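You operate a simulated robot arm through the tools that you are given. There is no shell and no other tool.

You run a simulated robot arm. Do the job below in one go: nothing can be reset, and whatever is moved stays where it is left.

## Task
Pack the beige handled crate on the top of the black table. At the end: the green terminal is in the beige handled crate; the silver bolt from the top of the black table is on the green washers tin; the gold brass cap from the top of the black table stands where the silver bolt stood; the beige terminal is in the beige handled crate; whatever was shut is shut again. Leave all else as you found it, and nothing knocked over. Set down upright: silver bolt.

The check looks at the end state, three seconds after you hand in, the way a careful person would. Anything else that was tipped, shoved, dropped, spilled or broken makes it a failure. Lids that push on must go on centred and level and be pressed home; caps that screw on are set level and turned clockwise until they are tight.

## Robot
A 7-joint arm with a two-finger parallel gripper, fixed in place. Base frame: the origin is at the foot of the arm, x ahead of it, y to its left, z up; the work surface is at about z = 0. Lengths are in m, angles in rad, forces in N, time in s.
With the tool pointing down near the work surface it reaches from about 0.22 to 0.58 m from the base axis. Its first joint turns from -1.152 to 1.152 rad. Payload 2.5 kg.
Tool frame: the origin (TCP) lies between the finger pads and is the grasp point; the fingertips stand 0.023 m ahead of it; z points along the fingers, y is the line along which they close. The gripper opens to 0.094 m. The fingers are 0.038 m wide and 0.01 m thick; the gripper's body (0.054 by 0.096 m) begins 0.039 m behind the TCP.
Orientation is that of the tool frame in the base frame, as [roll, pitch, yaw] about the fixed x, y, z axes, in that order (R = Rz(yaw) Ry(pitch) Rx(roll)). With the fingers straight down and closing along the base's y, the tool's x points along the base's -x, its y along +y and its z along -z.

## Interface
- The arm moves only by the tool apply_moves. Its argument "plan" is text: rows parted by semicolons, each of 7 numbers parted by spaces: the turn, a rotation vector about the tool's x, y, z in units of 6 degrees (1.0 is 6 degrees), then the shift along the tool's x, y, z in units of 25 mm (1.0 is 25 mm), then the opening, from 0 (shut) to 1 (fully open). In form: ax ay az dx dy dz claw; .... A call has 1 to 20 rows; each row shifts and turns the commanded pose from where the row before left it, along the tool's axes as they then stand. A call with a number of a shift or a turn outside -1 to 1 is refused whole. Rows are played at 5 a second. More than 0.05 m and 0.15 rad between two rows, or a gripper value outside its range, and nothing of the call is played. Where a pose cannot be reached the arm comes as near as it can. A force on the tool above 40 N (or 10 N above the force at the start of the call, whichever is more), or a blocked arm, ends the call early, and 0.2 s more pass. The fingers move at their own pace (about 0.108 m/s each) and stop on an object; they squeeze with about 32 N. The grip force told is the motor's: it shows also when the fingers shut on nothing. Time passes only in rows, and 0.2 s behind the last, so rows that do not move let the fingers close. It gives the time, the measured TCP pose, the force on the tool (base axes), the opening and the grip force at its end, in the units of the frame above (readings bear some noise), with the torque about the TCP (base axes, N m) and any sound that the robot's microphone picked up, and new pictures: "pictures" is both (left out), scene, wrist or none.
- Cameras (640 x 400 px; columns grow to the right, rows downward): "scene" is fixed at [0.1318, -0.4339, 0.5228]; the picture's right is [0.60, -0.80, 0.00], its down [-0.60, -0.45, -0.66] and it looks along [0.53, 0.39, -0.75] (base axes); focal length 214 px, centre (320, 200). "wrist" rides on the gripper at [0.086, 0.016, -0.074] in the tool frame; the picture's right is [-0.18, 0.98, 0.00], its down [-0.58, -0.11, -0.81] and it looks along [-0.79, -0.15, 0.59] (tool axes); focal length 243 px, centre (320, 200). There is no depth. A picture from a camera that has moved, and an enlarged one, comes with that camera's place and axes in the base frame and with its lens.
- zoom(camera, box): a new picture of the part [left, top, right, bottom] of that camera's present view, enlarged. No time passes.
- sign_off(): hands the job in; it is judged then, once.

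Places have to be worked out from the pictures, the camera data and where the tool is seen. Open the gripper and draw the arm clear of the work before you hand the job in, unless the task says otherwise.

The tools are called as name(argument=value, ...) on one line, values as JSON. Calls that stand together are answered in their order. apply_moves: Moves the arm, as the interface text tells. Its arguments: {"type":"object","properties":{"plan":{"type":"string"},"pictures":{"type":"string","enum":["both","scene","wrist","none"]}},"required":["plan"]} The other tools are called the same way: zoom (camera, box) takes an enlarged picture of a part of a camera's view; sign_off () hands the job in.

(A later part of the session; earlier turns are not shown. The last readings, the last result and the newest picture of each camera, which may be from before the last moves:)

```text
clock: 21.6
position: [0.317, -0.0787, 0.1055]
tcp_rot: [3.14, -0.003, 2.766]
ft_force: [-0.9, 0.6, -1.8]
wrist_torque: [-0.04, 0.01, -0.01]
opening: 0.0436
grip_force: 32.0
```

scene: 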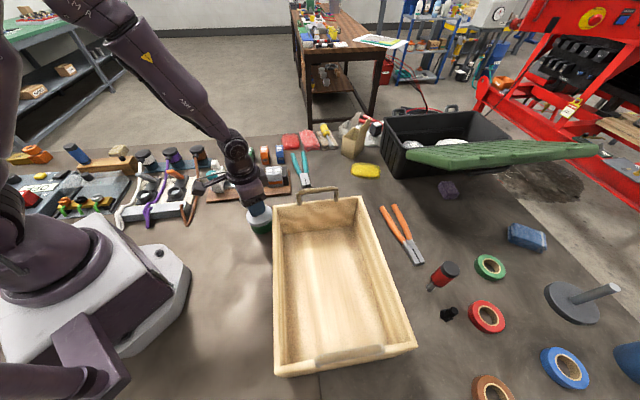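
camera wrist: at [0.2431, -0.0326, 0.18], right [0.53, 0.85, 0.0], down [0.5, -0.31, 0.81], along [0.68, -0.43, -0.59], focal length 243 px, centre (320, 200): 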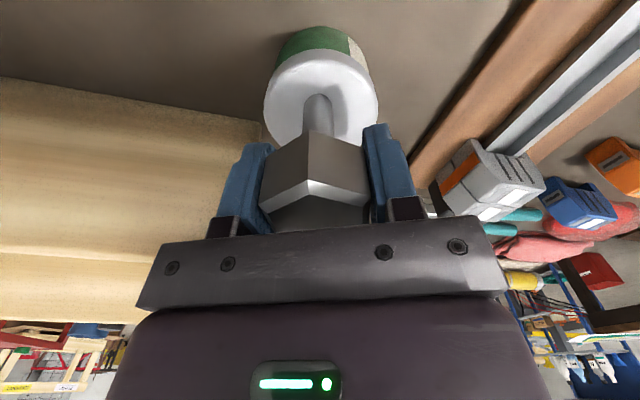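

The load on the lid is now essentially zero, with only the bolt's weight in the gripper. I release in small opening steps.

apply_moves(plan="0 0 0 0 0 0 0.46; 0 0 0 0 0 0 0.48; 0 0 0 0 0 0 0.5; 0 0 0 0 0 0 0.54; 0 0 0 0 0 0 0.58; 0 0 0 0 0 0 0.62; 0 0 0 0 0 0 0.66; 0 0 0 0 0 0 0.66")

zoom(camera="wrist", box=[200, 80, 440, 230])

zoom(camera="scene", box=[230, 180, 310, 230])

```text
clock: 23.4
position: [0.3171, -0.079, 0.1076]
tcp_rot: [-3.141, 0.001, 2.767]
ft_force: [-0.2, 0.3, -1.2]
wrist_torque: [0.01, -0.01, 0.02]
opening: 0.062
grip_force: 0.1
camera wrist: at [0.2433, -0.0327, 0.1805], right [0.53, 0.85, 0.0], down [0.5, -0.31, 0.81], along [0.68, -0.43, -0.59], focal length 243 px, centre (320, 200)
```

scene: 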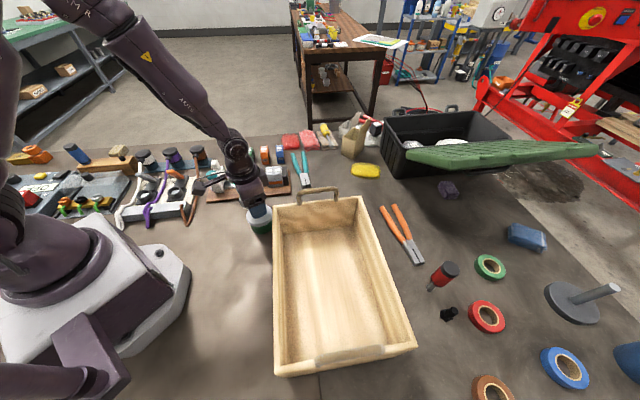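
wrist: 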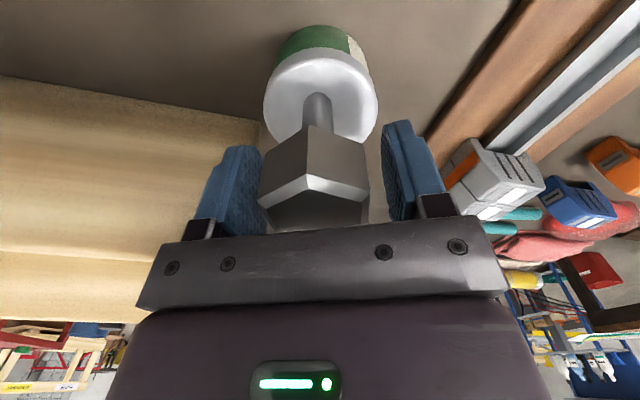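

```text
2.67 times, centred on (320, 155) of wrist
camera zoom: at [0.2433, -0.0327, 0.1805], right [0.53, 0.85, 0.0], down [0.5, -0.31, 0.81], along [0.68, -0.43, -0.59], focal length 647 px, centre (320, 320)
```

zoom: 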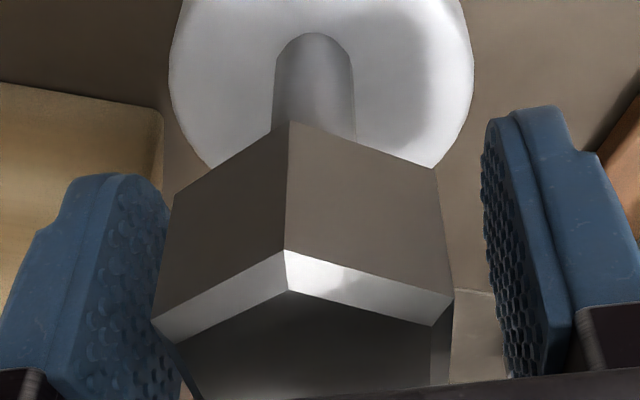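

```text
8.00 times, centred on (270, 205) of scene
camera zoom: at [0.1318, -0.4339, 0.5228], right [0.6, -0.8, 0.0], down [-0.6, -0.45, -0.66], along [0.53, 0.39, -0.75], focal length 1716 px, centre (720, 160)
```

zoom: 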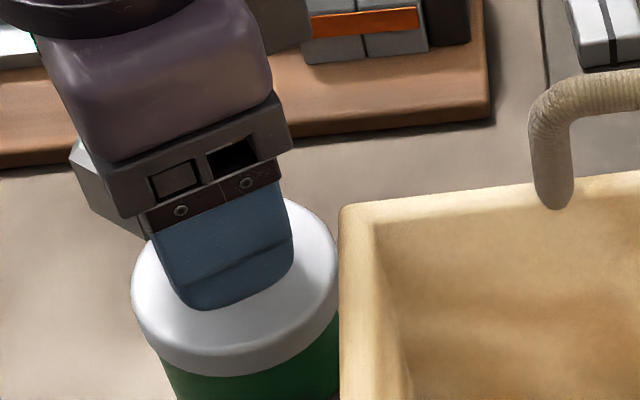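

The bolt stands free on the lid. I open a bit more and retreat straight up slowly.

apply_moves(plan="0 0 0 0 0 0 0.76; 0 0 0 0 0 0 0.76; 0 0 0 0 0 -0.3 0.76; 0 0 0 0 0 -0.5 0.76; 0 0 0 0 0 -0.7 0.76; 0 0 0 0 0 -1 0.76; 0 0 0 0 0 -1 0.76; 0 0 0 0 0 -1 0.76; 0 0 0 0 0 -1 0.76; 0 0 0 0 0 0 0.76")

zoom(camera="scene", box=[220, 170, 300, 220])

zoom(camera="wrist", box=[240, 0, 400, 100])

```text
clock: 25.6
position: [0.319, -0.0792, 0.2461]
tcp_rot: [-3.14, -0.001, 2.766]
ft_force: [-0.6, 0.3, 0.5]
wrist_torque: [0.0, 0.04, 0.0]
opening: 0.0713
grip_force: 0.1
camera wrist: at [0.2442, -0.0332, 0.3193], right [0.53, 0.85, 0.0], down [0.5, -0.31, 0.81], along [0.68, -0.43, -0.59], focal length 243 px, centre (320, 200)
```

scene: 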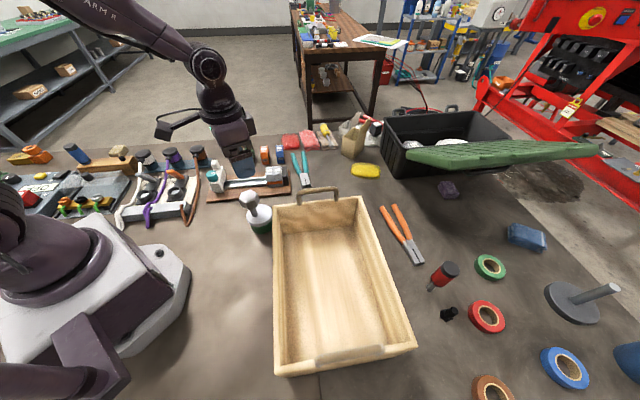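
wrist: 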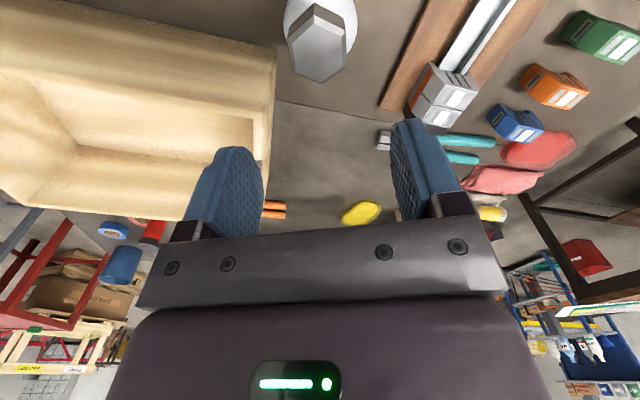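

```text
8.00 times, centred on (260, 195) of scene
camera zoom: at [0.1318, -0.4339, 0.5228], right [0.6, -0.8, 0.0], down [-0.6, -0.45, -0.66], along [0.53, 0.39, -0.75], focal length 1716 px, centre (800, 240)
```

zoom: 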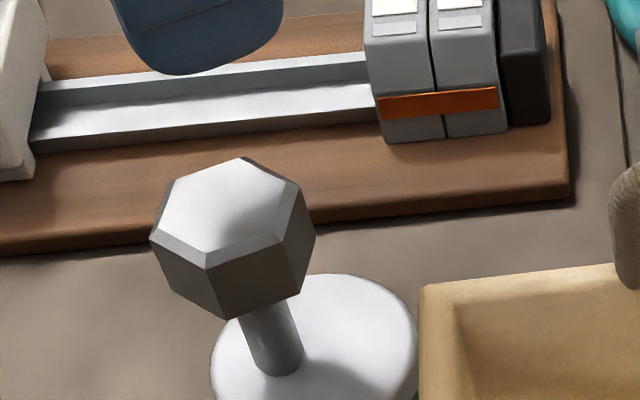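

```text
4.00 times, centred on (320, 50) of wrist
camera zoom: at [0.2442, -0.0332, 0.3193], right [0.53, 0.85, 0.0], down [0.5, -0.31, 0.81], along [0.68, -0.43, -0.59], focal length 970 px, centre (320, 800)
```

zoom: 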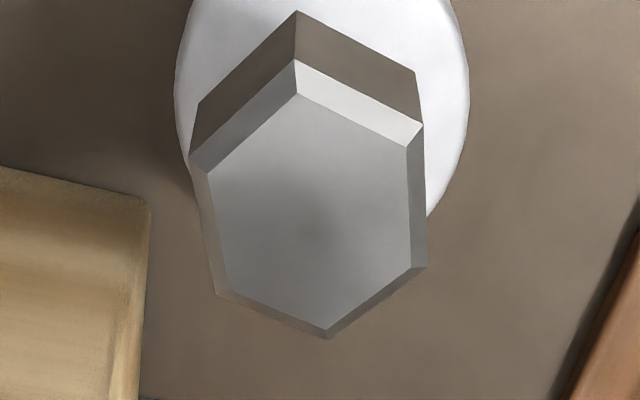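

The bolt is upright on the tin. Next I square up the tool and travel left toward the brass cap for a close look.

apply_moves(plan="0 0 -0.895 0 0 -0.25 0.9; 0 0 -0.895 0 0 -0.25 0.9; 0 0 -0.895 0 0 -0.25 0.9; 0 0 -0.895 0 0 -0.25 0.9; 0 0 0 -0.338 0.954 0 0.9; 0 0 0 -0.338 0.954 0 0.9; 0 0 0 -0.338 0.954 0 0.9; 0 0 0 -0.338 0.954 0 0.9; 0 0 0 -0.338 0.954 0 0.9; 0 0 0 -0.338 0.954 0 0.9; 0 0 0 -0.338 0.954 0 0.9; 0 0 0 -0.338 0.954 0 0.9; 0 0 0 -0.338 0.954 0 0.9; 0 0 0 -0.338 0.954 0 0.9; 0 0 0 -0.338 0.954 0 0.9; 0 0 0 -0.338 0.954 0 0.9; 0 0 0 -0.338 0.954 0 0.9; 0 0 0 0 0 0 0.9")

zoom(camera="wrist", box=[200, 0, 440, 150])

```text
clock: 29.4
position: [0.4292, 0.2297, 0.2723]
tcp_rot: [-3.141, 0.0, -3.141]
ft_force: [0.1, -0.5, 0.4]
wrist_torque: [0.03, -0.02, 0.02]
opening: 0.0848
grip_force: 0.1
camera wrist: at [0.342, 0.2457, 0.3443], right [0.18, 0.98, 0.0], down [0.58, -0.11, 0.81], along [0.79, -0.15, -0.59], focal length 243 px, centre (320, 200)
```

scene: 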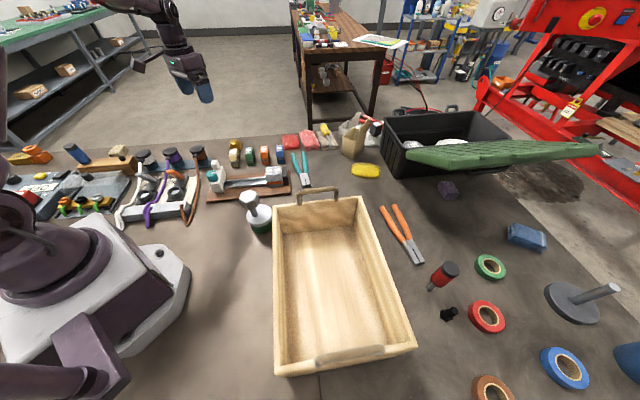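
wrist: 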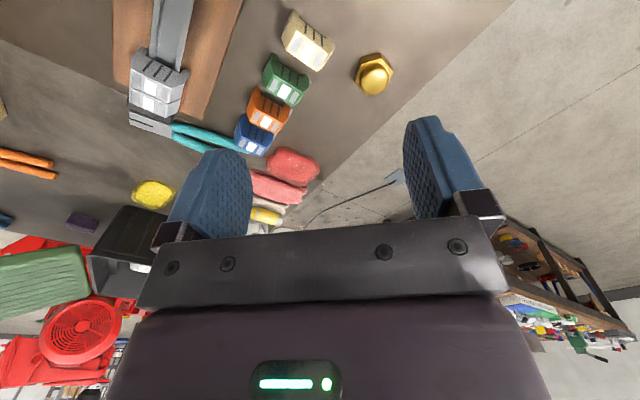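

```text
2.67 times, centred on (320, 75) of wrist
camera zoom: at [0.342, 0.2457, 0.3443], right [0.18, 0.98, 0.0], down [0.58, -0.11, 0.81], along [0.79, -0.15, -0.59], focal length 647 px, centre (320, 533)
```

zoom: 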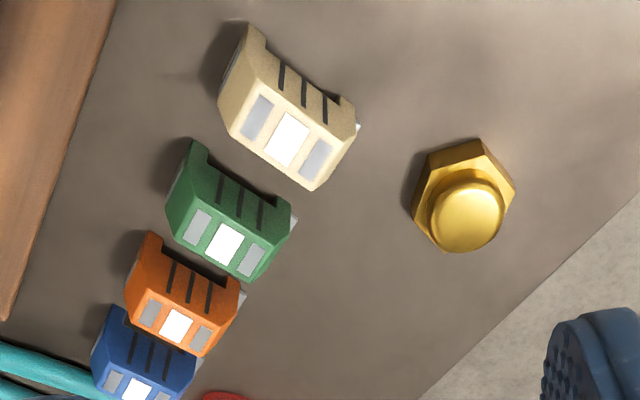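

A clear view of everything. I zoom in on the cap and the terminals for geometry.

zoom(camera="wrist", box=[340, 40, 420, 110])

zoom(camera="wrist", box=[240, 0, 360, 75])

zoom(camera="wrist", box=[230, 40, 350, 115])

zoom(camera="scene", box=[210, 125, 290, 175])

```text
5.71 times, centred on (380, 75) of wrist
camera zoom: at [0.342, 0.2457, 0.3443], right [0.18, 0.98, 0.0], down [0.58, -0.11, 0.81], along [0.79, -0.15, -0.59], focal length 1386 px, centre (-23, 914)
```

zoom: 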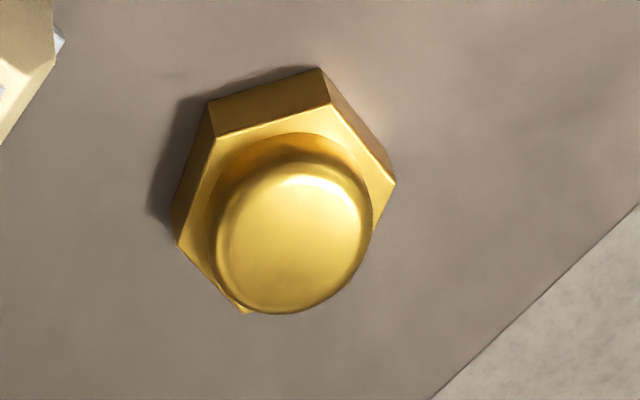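

```text
5.33 times, centred on (300, 38) of wrist
camera zoom: at [0.342, 0.2457, 0.3443], right [0.18, 0.98, 0.0], down [0.58, -0.11, 0.81], along [0.79, -0.15, -0.59], focal length 1294 px, centre (427, 1067)
```

zoom: 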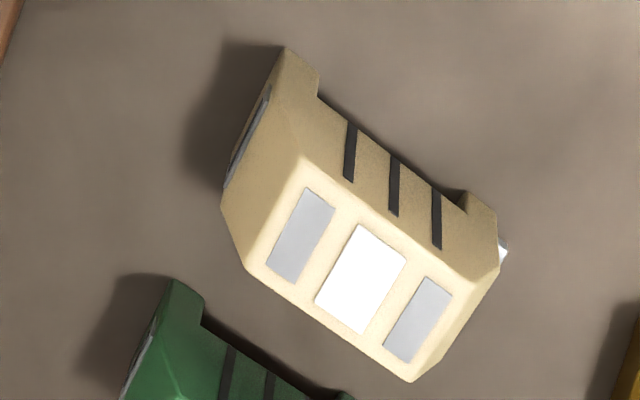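

```text
5.33 times, centred on (290, 78) of wrist
camera zoom: at [0.342, 0.2457, 0.3443], right [0.18, 0.98, 0.0], down [0.58, -0.11, 0.81], along [0.79, -0.15, -0.59], focal length 1294 px, centre (480, 853)
```

zoom: 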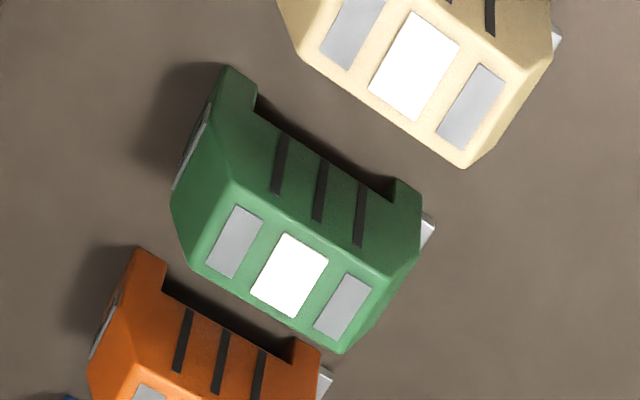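

```text
8.00 times, centred on (250, 150) of scene
camera zoom: at [0.1318, -0.4339, 0.5228], right [0.6, -0.8, 0.0], down [-0.6, -0.45, -0.66], along [0.53, 0.39, -0.75], focal length 1716 px, centre (880, 600)
```

zoom: 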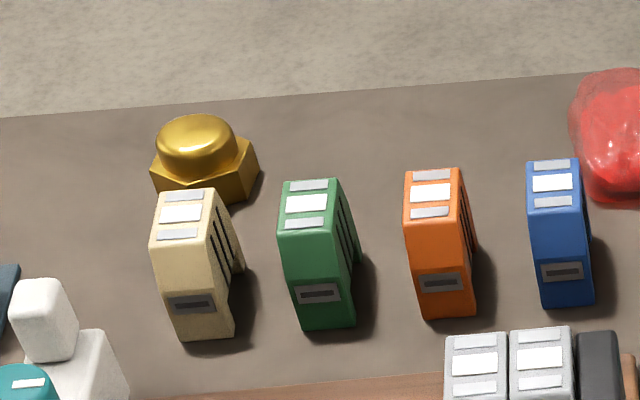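

The cap's hex centre is about (0.517, 0.286), with flats ≈ 45 mm and normals near 126.5°. The terminals' thin axis is at 45° and they stand 0.05 high. I move above the cap, rotate about 36.5° counter-clockwise and come part-way down.

apply_moves(plan="0 0 0 -0.878 0.563 0 0.9; 0 0 0 -0.878 0.563 0 0.9; 0 0 0 -0.878 0.563 0 0.9; 0 0 0 -0.878 0.563 0 0.9; 0 0 -0.869 0 0 0 0.9; 0 0 -0.869 0 0 0 0.9; 0 0 -0.869 0 0 0 0.9; 0 0 -0.869 0 0 0 0.9; 0 0 -0.869 0 0 0 0.9; 0 0 -0.869 0 0 0 0.9; 0 0 -0.869 0 0 0 0.9; 0 0 0 0 0 0.87 0.9; 0 0 0 0 0 0.87 0.9; 0 0 0 0 0 0.87 0.9; 0 0 0 0 0 0.87 0.9; 0 0 0 0 0 0.87 0.9; 0 0 0 0 0 0.87 0.9; 0 0 0 0 0 0.87 0.9; 0 0 0 0 0 0 0.9")

zoom(camera="wrist", box=[200, 50, 440, 200])

```text
clock: 33.4
position: [0.5162, 0.2872, 0.116]
tcp_rot: [-3.142, 0.0, -2.504]
ft_force: [0.2, 0.1, -0.2]
wrist_torque: [0.01, 0.0, -0.01]
opening: 0.0845
grip_force: 0.0
camera wrist: at [0.4369, 0.2485, 0.1893], right [-0.44, 0.9, 0.0], down [0.53, 0.26, 0.81], along [0.73, 0.35, -0.59], focal length 243 px, centre (320, 200)
```

scene: 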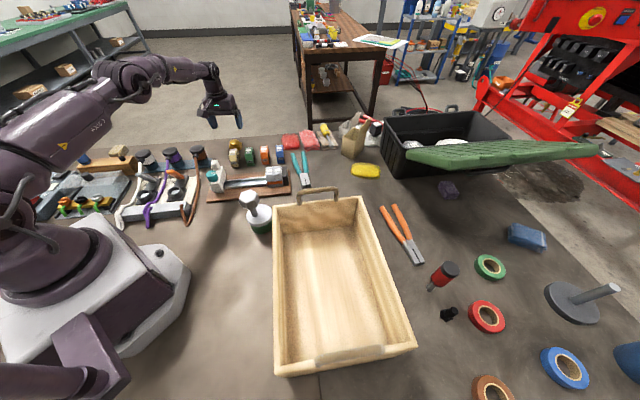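
wrist: 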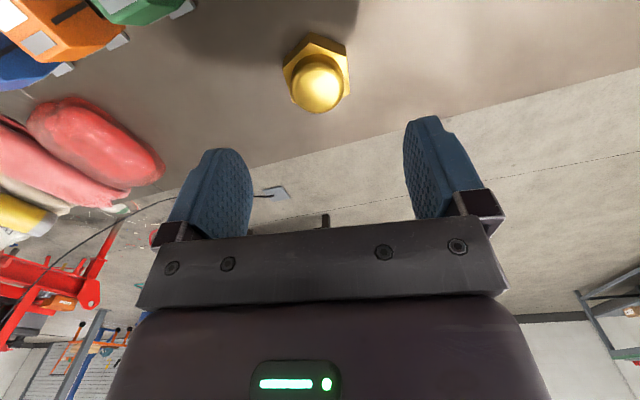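

```text
2.67 times, centred on (320, 125) of wrist
camera zoom: at [0.4369, 0.2485, 0.1893], right [-0.44, 0.9, 0.0], down [0.53, 0.26, 0.81], along [0.73, 0.35, -0.59], focal length 647 px, centre (320, 400)
```

zoom: 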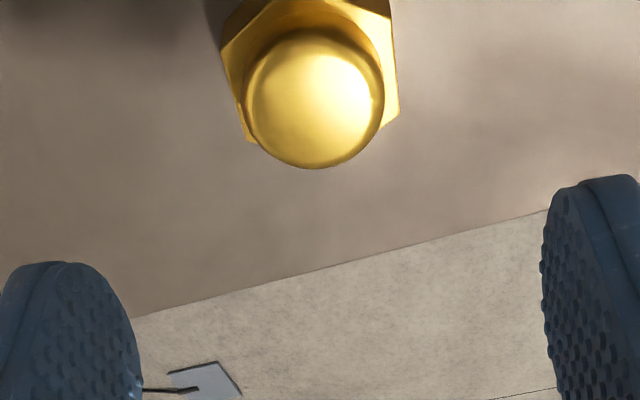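

I zoom closer on the cap to refine the offset and angle.

zoom(camera="wrist", box=[260, 20, 380, 120])

```text
4.00 times, centred on (320, 70) of wrist
camera zoom: at [0.4369, 0.2485, 0.1893], right [-0.44, 0.9, 0.0], down [0.53, 0.26, 0.81], along [0.73, 0.35, -0.59], focal length 970 px, centre (320, 720)
```

zoom: 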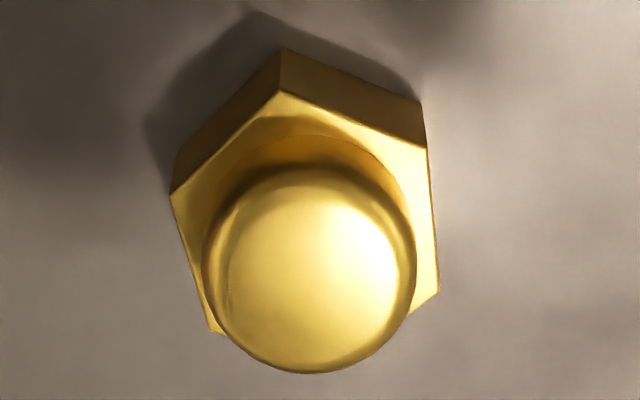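

The centre refines to (0.519, 0.286), a 3 mm correction. I come down around the hex base with the gripper open.

apply_moves(plan="0 0 0 -0.07 -0.11 0 0.8; 0 0 0 0 0 0.7 0.8; 0 0 0 0 0 0.7 0.8; 0 0 0 0 0 0.7 0.8; 0 0 0 0 0 0.7 0.8; 0 0 0 0 0 0.6 0.8; 0 0 0 0 0 0 0.8")

zoom(camera="wrist", box=[200, 80, 440, 230])

zoom(camera="scene", box=[190, 100, 290, 170])

```text
clock: 35.0
position: [0.5183, 0.2851, 0.0311]
tcp_rot: [-3.142, 0.001, -2.506]
ft_force: [-0.5, 0.2, -0.2]
wrist_torque: [0.03, 0.0, 0.0]
opening: 0.0751
grip_force: 0.1
camera wrist: at [0.4394, 0.2461, 0.1055], right [-0.44, 0.9, 0.0], down [0.53, 0.26, 0.81], along [0.73, 0.35, -0.59], focal length 243 px, centre (320, 200)
```

scene: 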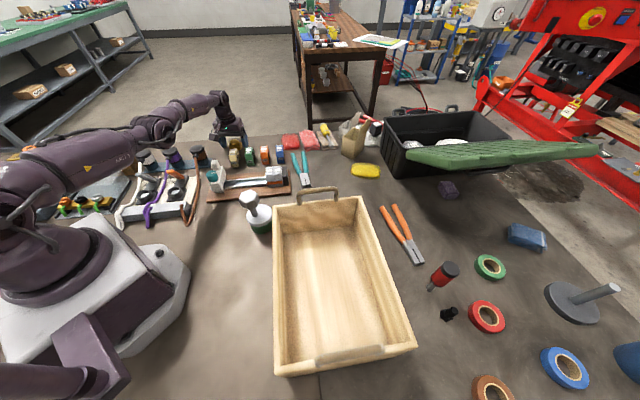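
wrist: 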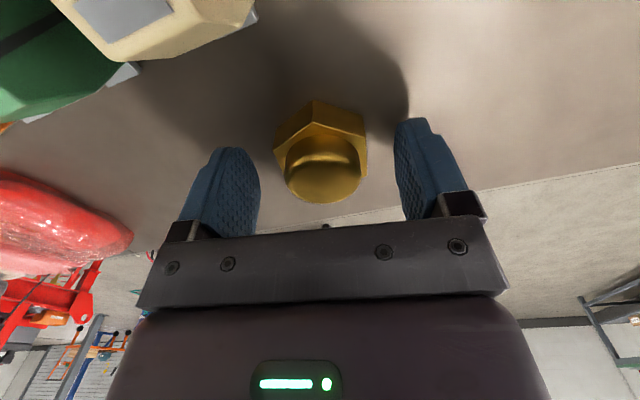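

```text
2.67 times, centred on (320, 155) of wrist
camera zoom: at [0.4394, 0.2461, 0.1055], right [-0.44, 0.9, 0.0], down [0.53, 0.26, 0.81], along [0.73, 0.35, -0.59], focal length 647 px, centre (320, 320)
```

zoom: 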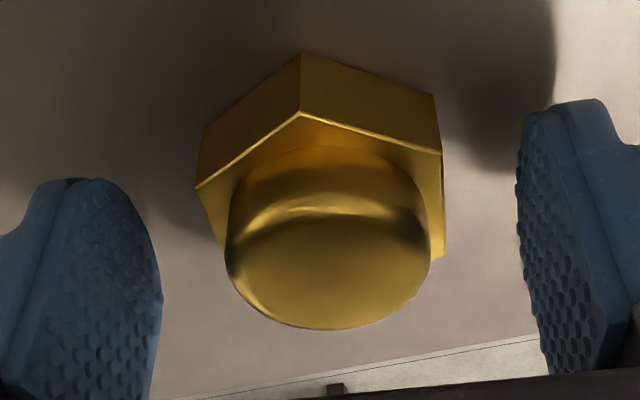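

```text
5.71 times, centred on (240, 135) of scene
camera zoom: at [0.1318, -0.4339, 0.5228], right [0.6, -0.8, 0.0], down [-0.6, -0.45, -0.66], along [0.53, 0.39, -0.75], focal length 1226 px, centre (777, 571)
```

zoom: 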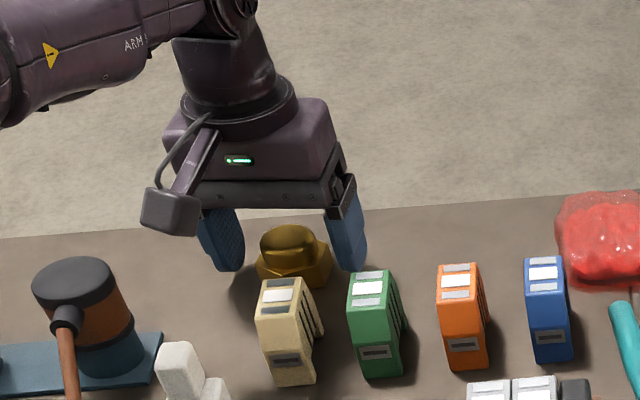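

The cap is centred. I lower about 4 mm more and close on the hex base.

apply_moves(plan="0 0 0 0 0 0.17 0.7; 0 0 0 0 0 0 0.55; 0 0 0 0 0 0 0.4; 0 0 0 0 0 0 0.25; 0 0 0 0 0 0 0.2; 0 0 0 0 0 0 0.2", pictures="wrist")

zoom(camera="wrist", box=[200, 80, 440, 230])

```text
clock: 36.4
position: [0.519, 0.2833, 0.028]
tcp_rot: [-3.141, 0.002, -2.504]
ft_force: [0.2, 0.4, -0.1]
wrist_torque: [0.01, 0.03, -0.01]
opening: 0.0505
grip_force: 32.6
camera wrist: at [0.439, 0.2457, 0.1012], right [-0.44, 0.9, 0.0], down [0.53, 0.26, 0.81], along [0.73, 0.35, -0.59], focal length 243 px, centre (320, 200)
```

wrist: 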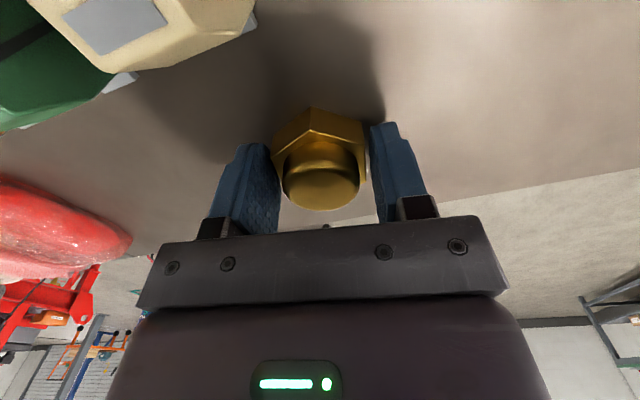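

```text
2.67 times, centred on (320, 155) of wrist
camera zoom: at [0.439, 0.2457, 0.1012], right [-0.44, 0.9, 0.0], down [0.53, 0.26, 0.81], along [0.73, 0.35, -0.59], focal length 647 px, centre (320, 320)
```

zoom: 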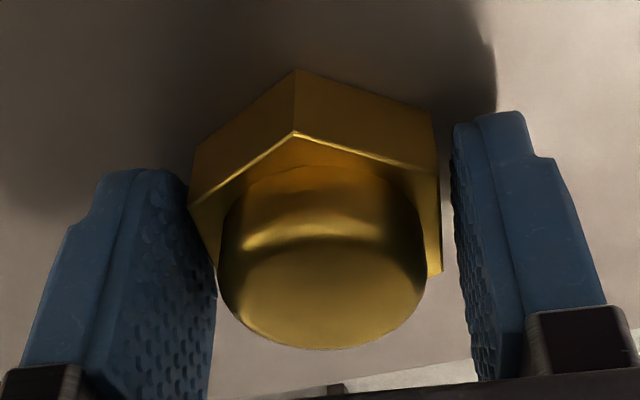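

The fingers stopped at 50.5 mm, wider than my 45 mm flat estimate. I'll hold a moment and see whether that's stable.

apply_moves(plan="0 0 0 0 0 0 0.1; 0 0 0 0 0 0 0.1; 0 0 0 0 0 0 0.1")

zoom(camera="wrist", box=[240, 90, 400, 190])

zoom(camera="scene", box=[200, 110, 280, 170])

```text
clock: 37.2
position: [0.5189, 0.2837, 0.0272]
tcp_rot: [-3.141, 0.002, -2.504]
ft_force: [-0.2, 0.3, 0.0]
wrist_torque: [-0.02, 0.0, 0.01]
opening: 0.0505
grip_force: 32.1
camera wrist: at [0.439, 0.2457, 0.1012], right [-0.44, 0.9, 0.0], down [0.53, 0.26, 0.81], along [0.73, 0.35, -0.59], focal length 243 px, centre (320, 200)
```

scene: 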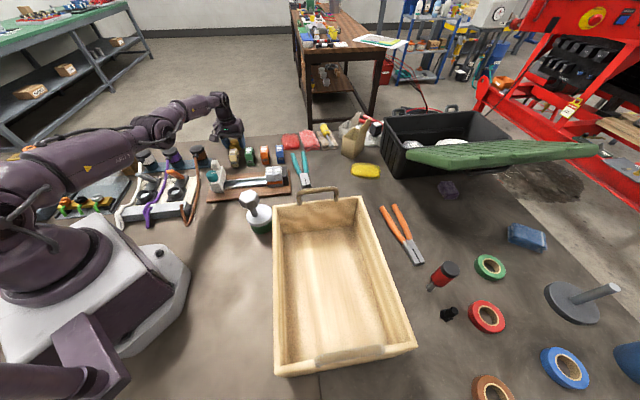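
wrist: 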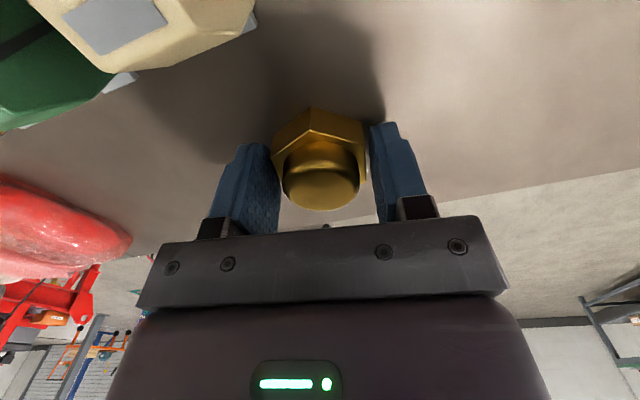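

```text
4.00 times, centred on (320, 140) of wrist
camera zoom: at [0.439, 0.2457, 0.1012], right [-0.44, 0.9, 0.0], down [0.53, 0.26, 0.81], along [0.73, 0.35, -0.59], focal length 970 px, centre (320, 440)
```

zoom: 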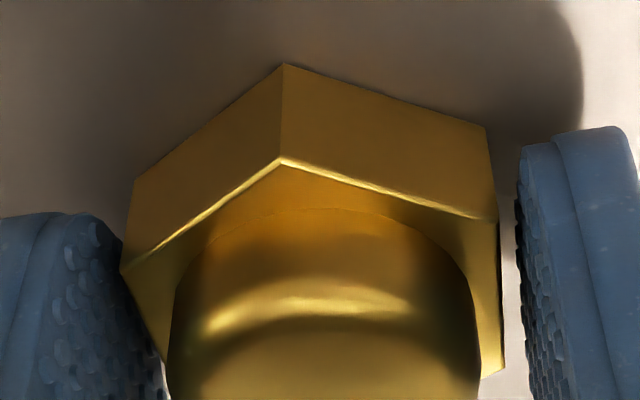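

```text
6.67 times, centred on (240, 140) of scene
camera zoom: at [0.1318, -0.4339, 0.5228], right [0.6, -0.8, 0.0], down [-0.6, -0.45, -0.66], along [0.53, 0.39, -0.75], focal length 1430 px, centre (853, 600)
```

zoom: 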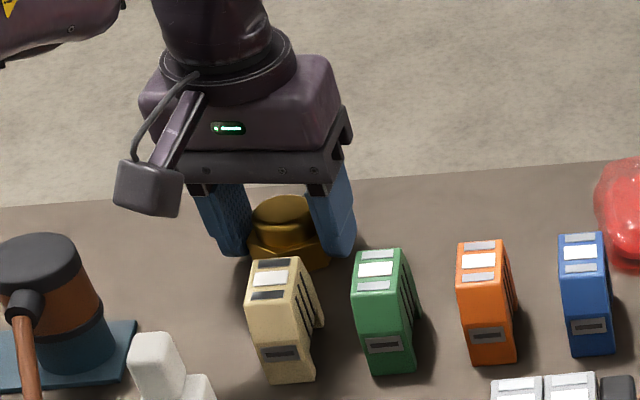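

It's stable at 50.5 mm, so the grip is likely on the cap's wider bounding shape. The cap centre coincides with the TCP to within 1 mm. I test-lift 15 mm.

apply_moves(plan="0 0 0 0 0 -0.2 0.1; 0 0 0 0 0 -0.4 0.1; 0 0 0 0 0 0 0.1")

zoom(camera="wrist", box=[240, 90, 400, 190])

zoom(camera="scene", box=[200, 110, 280, 170])

```text
clock: 38.0
position: [0.5202, 0.2852, 0.0425]
tcp_rot: [3.141, -0.002, -2.506]
ft_force: [-0.1, 0.0, -2.0]
wrist_torque: [0.0, 0.0, 0.0]
opening: 0.0503
grip_force: 31.9
camera wrist: at [0.44, 0.2465, 0.1161], right [-0.44, 0.9, 0.0], down [0.53, 0.26, 0.81], along [0.73, 0.35, -0.59], focal length 243 px, centre (320, 200)
```

scene: 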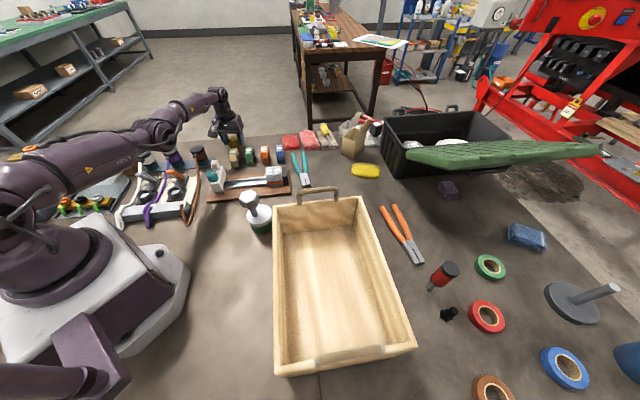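
wrist: 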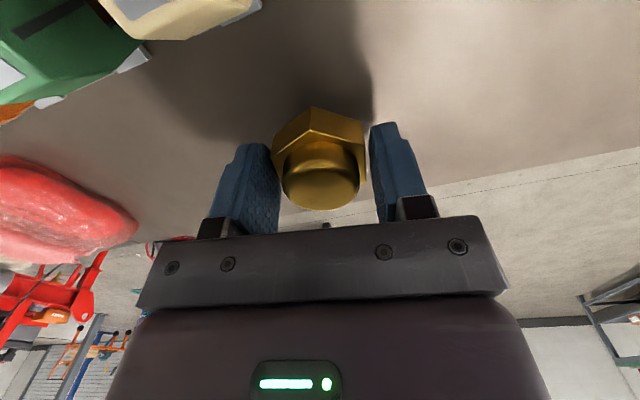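

```text
4.00 times, centred on (320, 140) of wrist
camera zoom: at [0.44, 0.2465, 0.1161], right [-0.44, 0.9, 0.0], down [0.53, 0.26, 0.81], along [0.73, 0.35, -0.59], focal length 970 px, centre (320, 440)
```

zoom: 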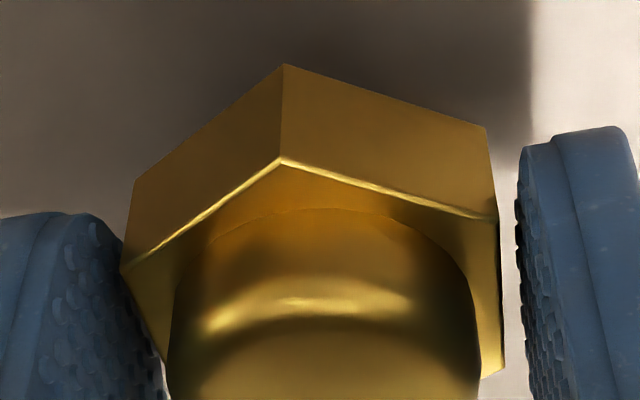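

```text
6.67 times, centred on (240, 140) of scene
camera zoom: at [0.1318, -0.4339, 0.5228], right [0.6, -0.8, 0.0], down [-0.6, -0.45, -0.66], along [0.53, 0.39, -0.75], focal length 1430 px, centre (853, 600)
```

zoom: 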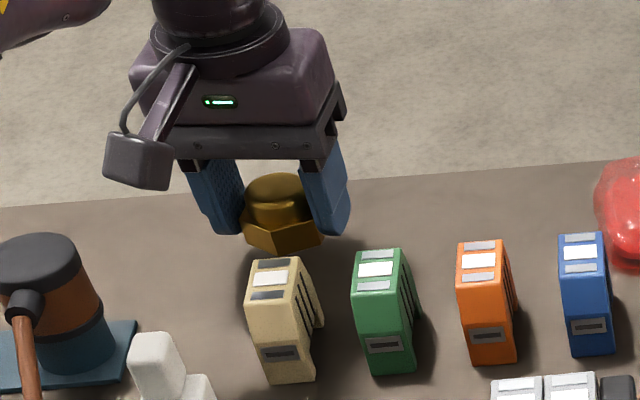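

The cap lifted cleanly without shifting. I raise to z ≈ 0.24 and rotate the tool 58° clockwise so it suits the bolt's old spot.

apply_moves(plan="0 0 0 0 0 -0.9 0.1; 0 0 0 0 0 -1 0.1; 0 0 0 0 0 -1 0.1; 0 0 0 0 0 -1 0.1; 0 0 0 0 0 -1 0.1; 0 0 0 0 0 -1 0.1; 0 0 0 0 0 -1 0.1; 0 0 0 0 0 -1 0.1; 0 0 0.9667 0 0 0 0.1; 0 0 0.9667 0 0 0 0.1; 0 0 0.9667 0 0 0 0.1; 0 0 0.9667 0 0 0 0.1; 0 0 0.9667 0 0 0 0.1; 0 0 0.9667 0 0 0 0.1; 0 0 0.9667 0 0 0 0.1; 0 0 0.9667 0 0 0 0.1; 0 0 0.9667 0 0 0 0.1; 0 0 0.9667 0 0 0 0.1; 0 0 0 0 0 0 0.1", pictures="none")

```text
clock: 42.0
position: [0.5216, 0.2859, 0.2395]
tcp_rot: [3.14, 0.001, 2.764]
ft_force: [-0.4, -1.5, -1.8]
wrist_torque: [-0.02, -0.03, 0.03]
opening: 0.0502
grip_force: 31.9
out of reach, approached as far as the arm can: row 1, 3, 8
```

Now I travel across to above the bolt's old spot, about (0.5526, -0.1965), at z ≈ 0.24.

apply_moves(plan="0 0 0 -0.4565 -0.97 0 0.1; 0 0 0 -0.4565 -0.97 0 0.1; 0 0 0 -0.4565 -0.97 0 0.1; 0 0 0 -0.4565 -0.97 0 0.1; 0 0 0 -0.4565 -0.97 0 0.1; 0 0 0 -0.4565 -0.97 0 0.1; 0 0 0 -0.4565 -0.97 0 0.1; 0 0 0 -0.4565 -0.97 0 0.1; 0 0 0 -0.4565 -0.97 0 0.1; 0 0 0 -0.4565 -0.97 0 0.1; 0 0 0 -0.4565 -0.97 0 0.1; 0 0 0 -0.4565 -0.97 0 0.1; 0 0 0 -0.4565 -0.97 0 0.1; 0 0 0 -0.4565 -0.97 0 0.1; 0 0 0 -0.4565 -0.97 0 0.1; 0 0 0 -0.4565 -0.97 0 0.1; 0 0 0 -0.4565 -0.97 0 0.1; 0 0 0 -0.4565 -0.97 0 0.1; 0 0 0 0 0 0 0.1")

```text
clock: 46.0
position: [0.5709, -0.1636, 0.2428]
tcp_rot: [-3.141, 0.0, 2.766]
ft_force: [-0.3, 0.4, -2.1]
wrist_torque: [-0.02, 0.01, 0.0]
opening: 0.0504
grip_force: 31.9
out of reach, approached as far as the arm can: row 1, 2, 3, 4, 5, 6, 7, 8, 13, 15, 16, 17, 18
camera wrist: at [0.4961, -0.1168, 0.3169], right [0.53, 0.85, 0.0], down [0.5, -0.31, 0.81], along [0.68, -0.43, -0.59], focal length 243 px, centre (320, 200)
```

scene: 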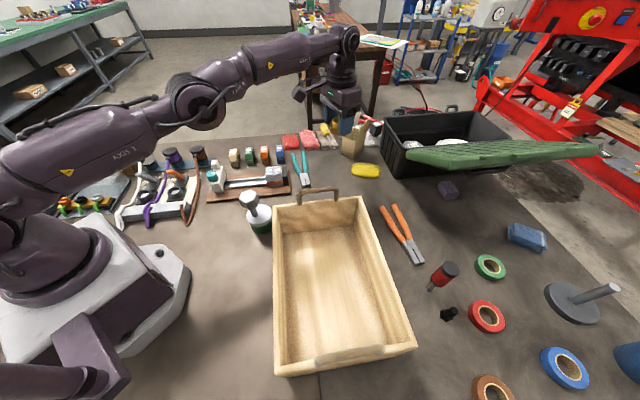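
wrist: 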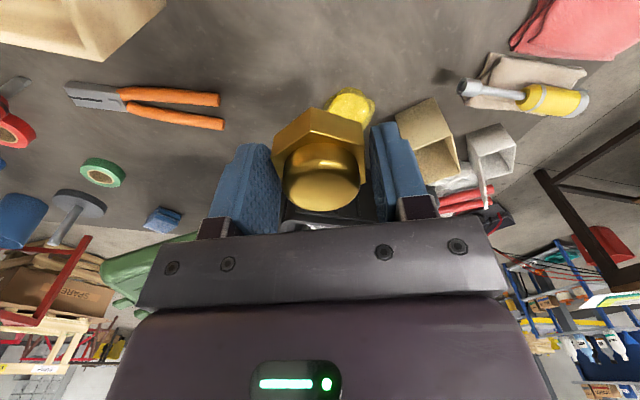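

The reach clamp left me at (0.571, -0.164). I correct toward the target and check.

apply_moves(plan="0 0 0 0.095 -0.755 0 0.1; 0 0 0 0.095 -0.755 0 0.1; 0 0 0 0 0 0.4 0.1; 0 0 0 0 0 0 0.1", pictures="none")

```text
clock: 47.0
position: [0.553, -0.1952, 0.2338]
tcp_rot: [-3.141, 0.0, 2.766]
ft_force: [0.2, -0.3, -1.9]
wrist_torque: [0.0, 0.01, -0.02]
opening: 0.0506
grip_force: 32.1
```

I'm at the target in x and y. I come down to z ≈ 0.05.

apply_moves(plan="0 0 0 0 -0.05 0.9 0.1; 0 0 0 0 0 0.9 0.1; 0 0 0 0 0 0.9 0.1; 0 0 0 0 0 0.9 0.1; 0 0 0 0 0 0.9 0.1; 0 0 0 0 0 0.9 0.1; 0 0 0 0 0 0.9 0.1; 0 0 0 0 0 0.9 0.1; 0 0 0 0 0 0 0.1")

zoom(camera="scene", box=[290, 130, 390, 200])

zoom(camera="wrist", box=[200, 50, 440, 200])

```text
clock: 49.0
position: [0.5524, -0.1958, 0.0541]
tcp_rot: [3.141, -0.001, 2.767]
ft_force: [-0.8, 0.2, -0.6]
wrist_torque: [-0.02, -0.01, 0.03]
opening: 0.0503
grip_force: 32.4
camera wrist: at [0.4776, -0.1491, 0.1277], right [0.53, 0.85, 0.0], down [0.5, -0.31, 0.81], along [0.68, -0.43, -0.59], focal length 243 px, centre (320, 200)
```

scene: 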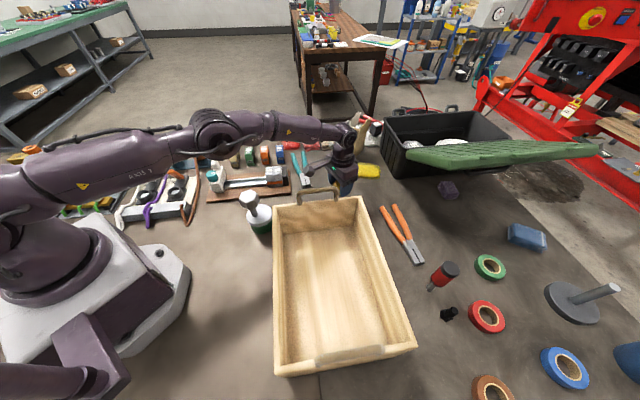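
wrist: 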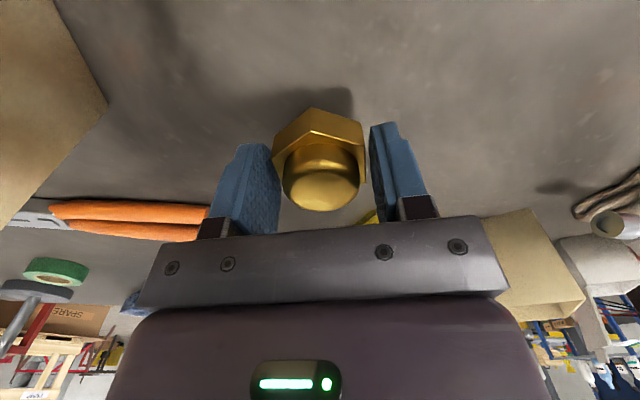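

```text
5.71 times, centred on (340, 165) of scene
camera zoom: at [0.1318, -0.4339, 0.5228], right [0.6, -0.8, 0.0], down [-0.6, -0.45, -0.66], along [0.53, 0.39, -0.75], focal length 1226 px, centre (206, 400)
```

zoom: 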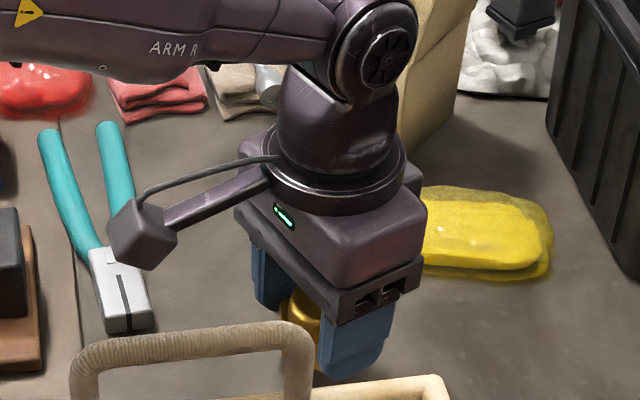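

```text
2.67 times, centred on (320, 125) of wrist
camera zoom: at [0.4776, -0.1491, 0.1277], right [0.53, 0.85, 0.0], down [0.5, -0.31, 0.81], along [0.68, -0.43, -0.59], focal length 647 px, centre (320, 400)
```

zoom: 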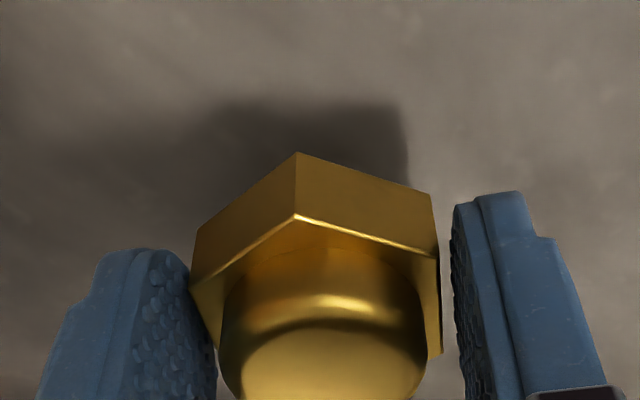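

I lower to about 4 mm above contact height, then take small steps with force checks.

apply_moves(plan="0 0 0 0 0 0.4 0.1; 0 0 0 0 0 0.35 0.1; 0 0 0 0 0 0.15 0.1; 0 0 0 0 0 0 0.1", pictures="none")

```text
clock: 50.0
position: [0.5517, -0.196, 0.0318]
tcp_rot: [3.141, 0.0, 2.768]
ft_force: [-0.1, -0.3, -1.8]
wrist_torque: [0.01, 0.02, 0.0]
opening: 0.0503
grip_force: 32.1
```

apply_moves(plan="0 0 0 0 0 0.06 0.1; 0 0 0 0 0 0.04 0.1; 0 0 0 0 0 0 0.1", pictures="none")

```text
clock: 50.8
position: [0.5518, -0.1967, 0.0282]
tcp_rot: [3.141, 0.001, 2.767]
ft_force: [-0.3, 0.2, -0.5]
wrist_torque: [0.02, 0.02, 0.01]
opening: 0.0506
grip_force: 31.7
```

The force is near zero, so this is close to contact. One more fine step.

apply_moves(plan="0 0 0 0 0 0.025 0.1; 0 0 0 0 0 0 0.1; 0 0 0 0 0 0 0.1", pictures="none")

```text
clock: 51.6
position: [0.5511, -0.1954, 0.0283]
tcp_rot: [-3.141, 0.0, 2.766]
ft_force: [0.1, 0.0, -1.3]
wrist_torque: [0.01, -0.01, 0.0]
opening: 0.0505
grip_force: 32.2
```

apply_moves(plan="0 0 0 0 0 0.025 0.1; 0 0 0 0 0 0 0.1; 0 0 0 0 0 0 0.1", pictures="none")

```text
clock: 52.4
position: [0.5522, -0.195, 0.0288]
tcp_rot: [-3.141, 0.003, 2.767]
ft_force: [-1.4, 1.5, 3.3]
wrist_torque: [0.0, -0.09, 0.03]
opening: 0.0503
grip_force: 32.5
```

Contact shows as a small upward force. I release gradually.

apply_moves(plan="0 0 0 0 0 0 0.52; 0 0 0 0 0 0 0.54; 0 0 0 0 0 0 0.56; 0 0 0 0 0 0 0.6; 0 0 0 0 0 0 0.66; 0 0 0 0 0 0 0.72; 0 0 0 0 0 0 0.76; 0 0 0 0 0 0 0.76", pictures="wrist")

zoom(camera="wrist", box=[200, 80, 440, 230])

```text
clock: 54.2
position: [0.5519, -0.1954, 0.0273]
tcp_rot: [-3.141, 0.0, 2.767]
ft_force: [-0.1, -0.6, 0.4]
wrist_torque: [-0.01, 0.0, 0.01]
opening: 0.0714
grip_force: 0.0
camera wrist: at [0.4769, -0.149, 0.1011], right [0.53, 0.85, 0.0], down [0.5, -0.31, 0.81], along [0.68, -0.43, -0.59], focal length 243 px, centre (320, 200)
```

wrist: 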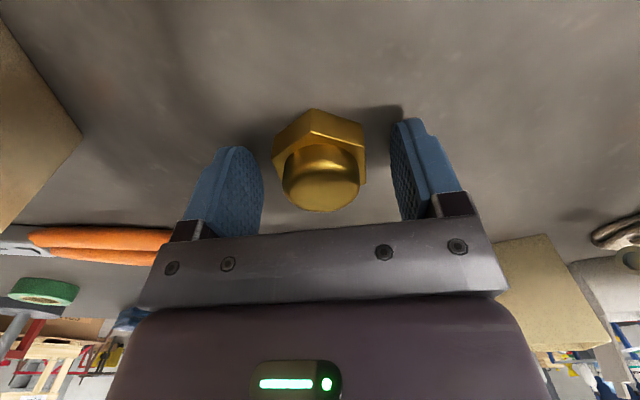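

```text
2.67 times, centred on (320, 155) of wrist
camera zoom: at [0.4769, -0.149, 0.1011], right [0.53, 0.85, 0.0], down [0.5, -0.31, 0.81], along [0.68, -0.43, -0.59], focal length 647 px, centre (320, 320)
```

zoom: 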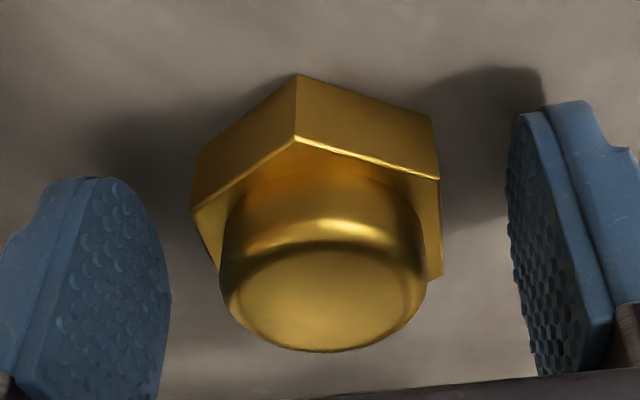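

The cap centre comes out at (0.553, -0.196), which matches the bolt's old spot. I retreat straight up.

apply_moves(plan="0 0 0 0 0 -0.3 0.76; 0 0 0 0 0 -0.6 0.76; 0 0 0 0 0 -0.9 0.76; 0 0 0 0 0 -1 0.76; 0 0 0 0 0 -1 0.76; 0 0 0 0 0 -1 0.76; 0 0 0 0 0 -1 0.76; 0 0 0 0 0 -1 0.76; 0 0 0 0 0 -1 0.76; 0 0 0 0 0 -1 0.76; 0 0 0 0 0 0 0.76")

zoom(camera="scene", box=[300, 130, 400, 200])

zoom(camera="scene", box=[200, 130, 300, 230])

```text
clock: 56.6
position: [0.5529, -0.196, 0.248]
tcp_rot: [3.141, 0.0, 2.766]
ft_force: [-0.4, -0.2, -0.8]
wrist_torque: [-0.03, 0.02, 0.01]
opening: 0.0713
grip_force: 0.1
camera wrist: at [0.4787, -0.1491, 0.3219], right [0.53, 0.85, 0.0], down [0.5, -0.31, 0.81], along [0.68, -0.43, -0.59], focal length 243 px, centre (320, 200)
```

scene: 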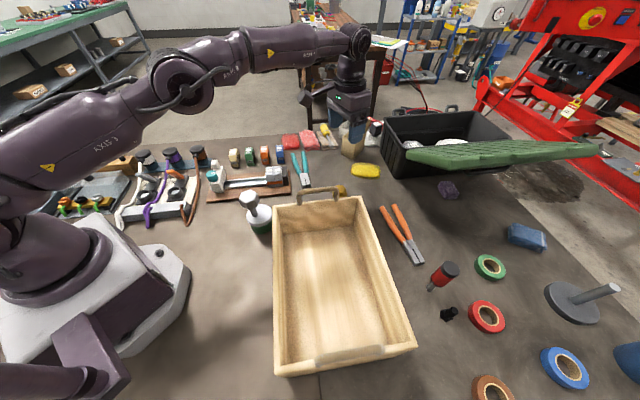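
wrist: 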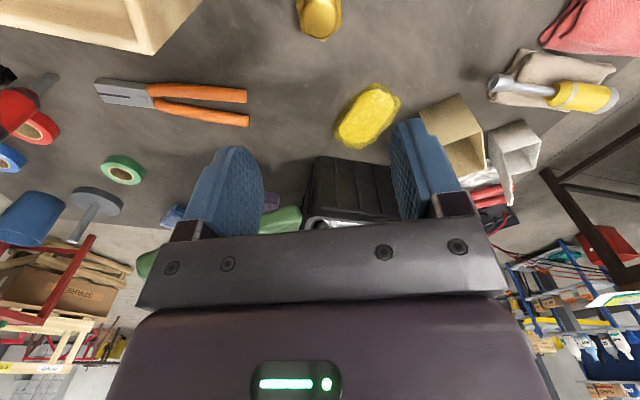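

```text
5.71 times, centred on (350, 165) of scene
camera zoom: at [0.1318, -0.4339, 0.5228], right [0.6, -0.8, 0.0], down [-0.6, -0.45, -0.66], along [0.53, 0.39, -0.75], focal length 1226 px, centre (149, 400)
```

zoom: 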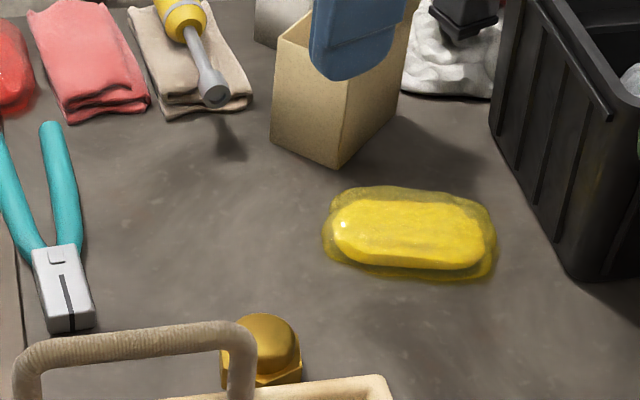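

```text
4.00 times, centred on (250, 180) of scene
camera zoom: at [0.1318, -0.4339, 0.5228], right [0.6, -0.8, 0.0], down [-0.6, -0.45, -0.66], along [0.53, 0.39, -0.75], focal length 858 px, centre (600, 280)
```

zoom: 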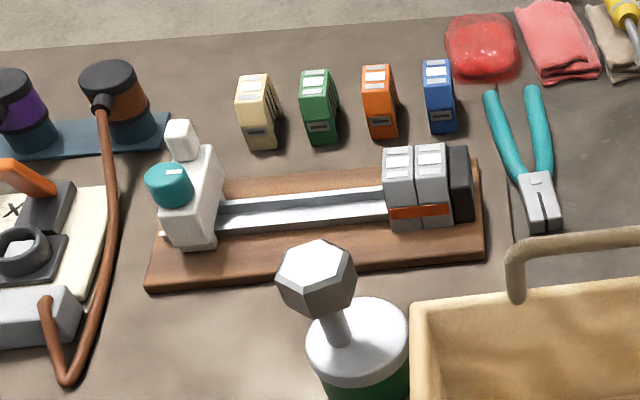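

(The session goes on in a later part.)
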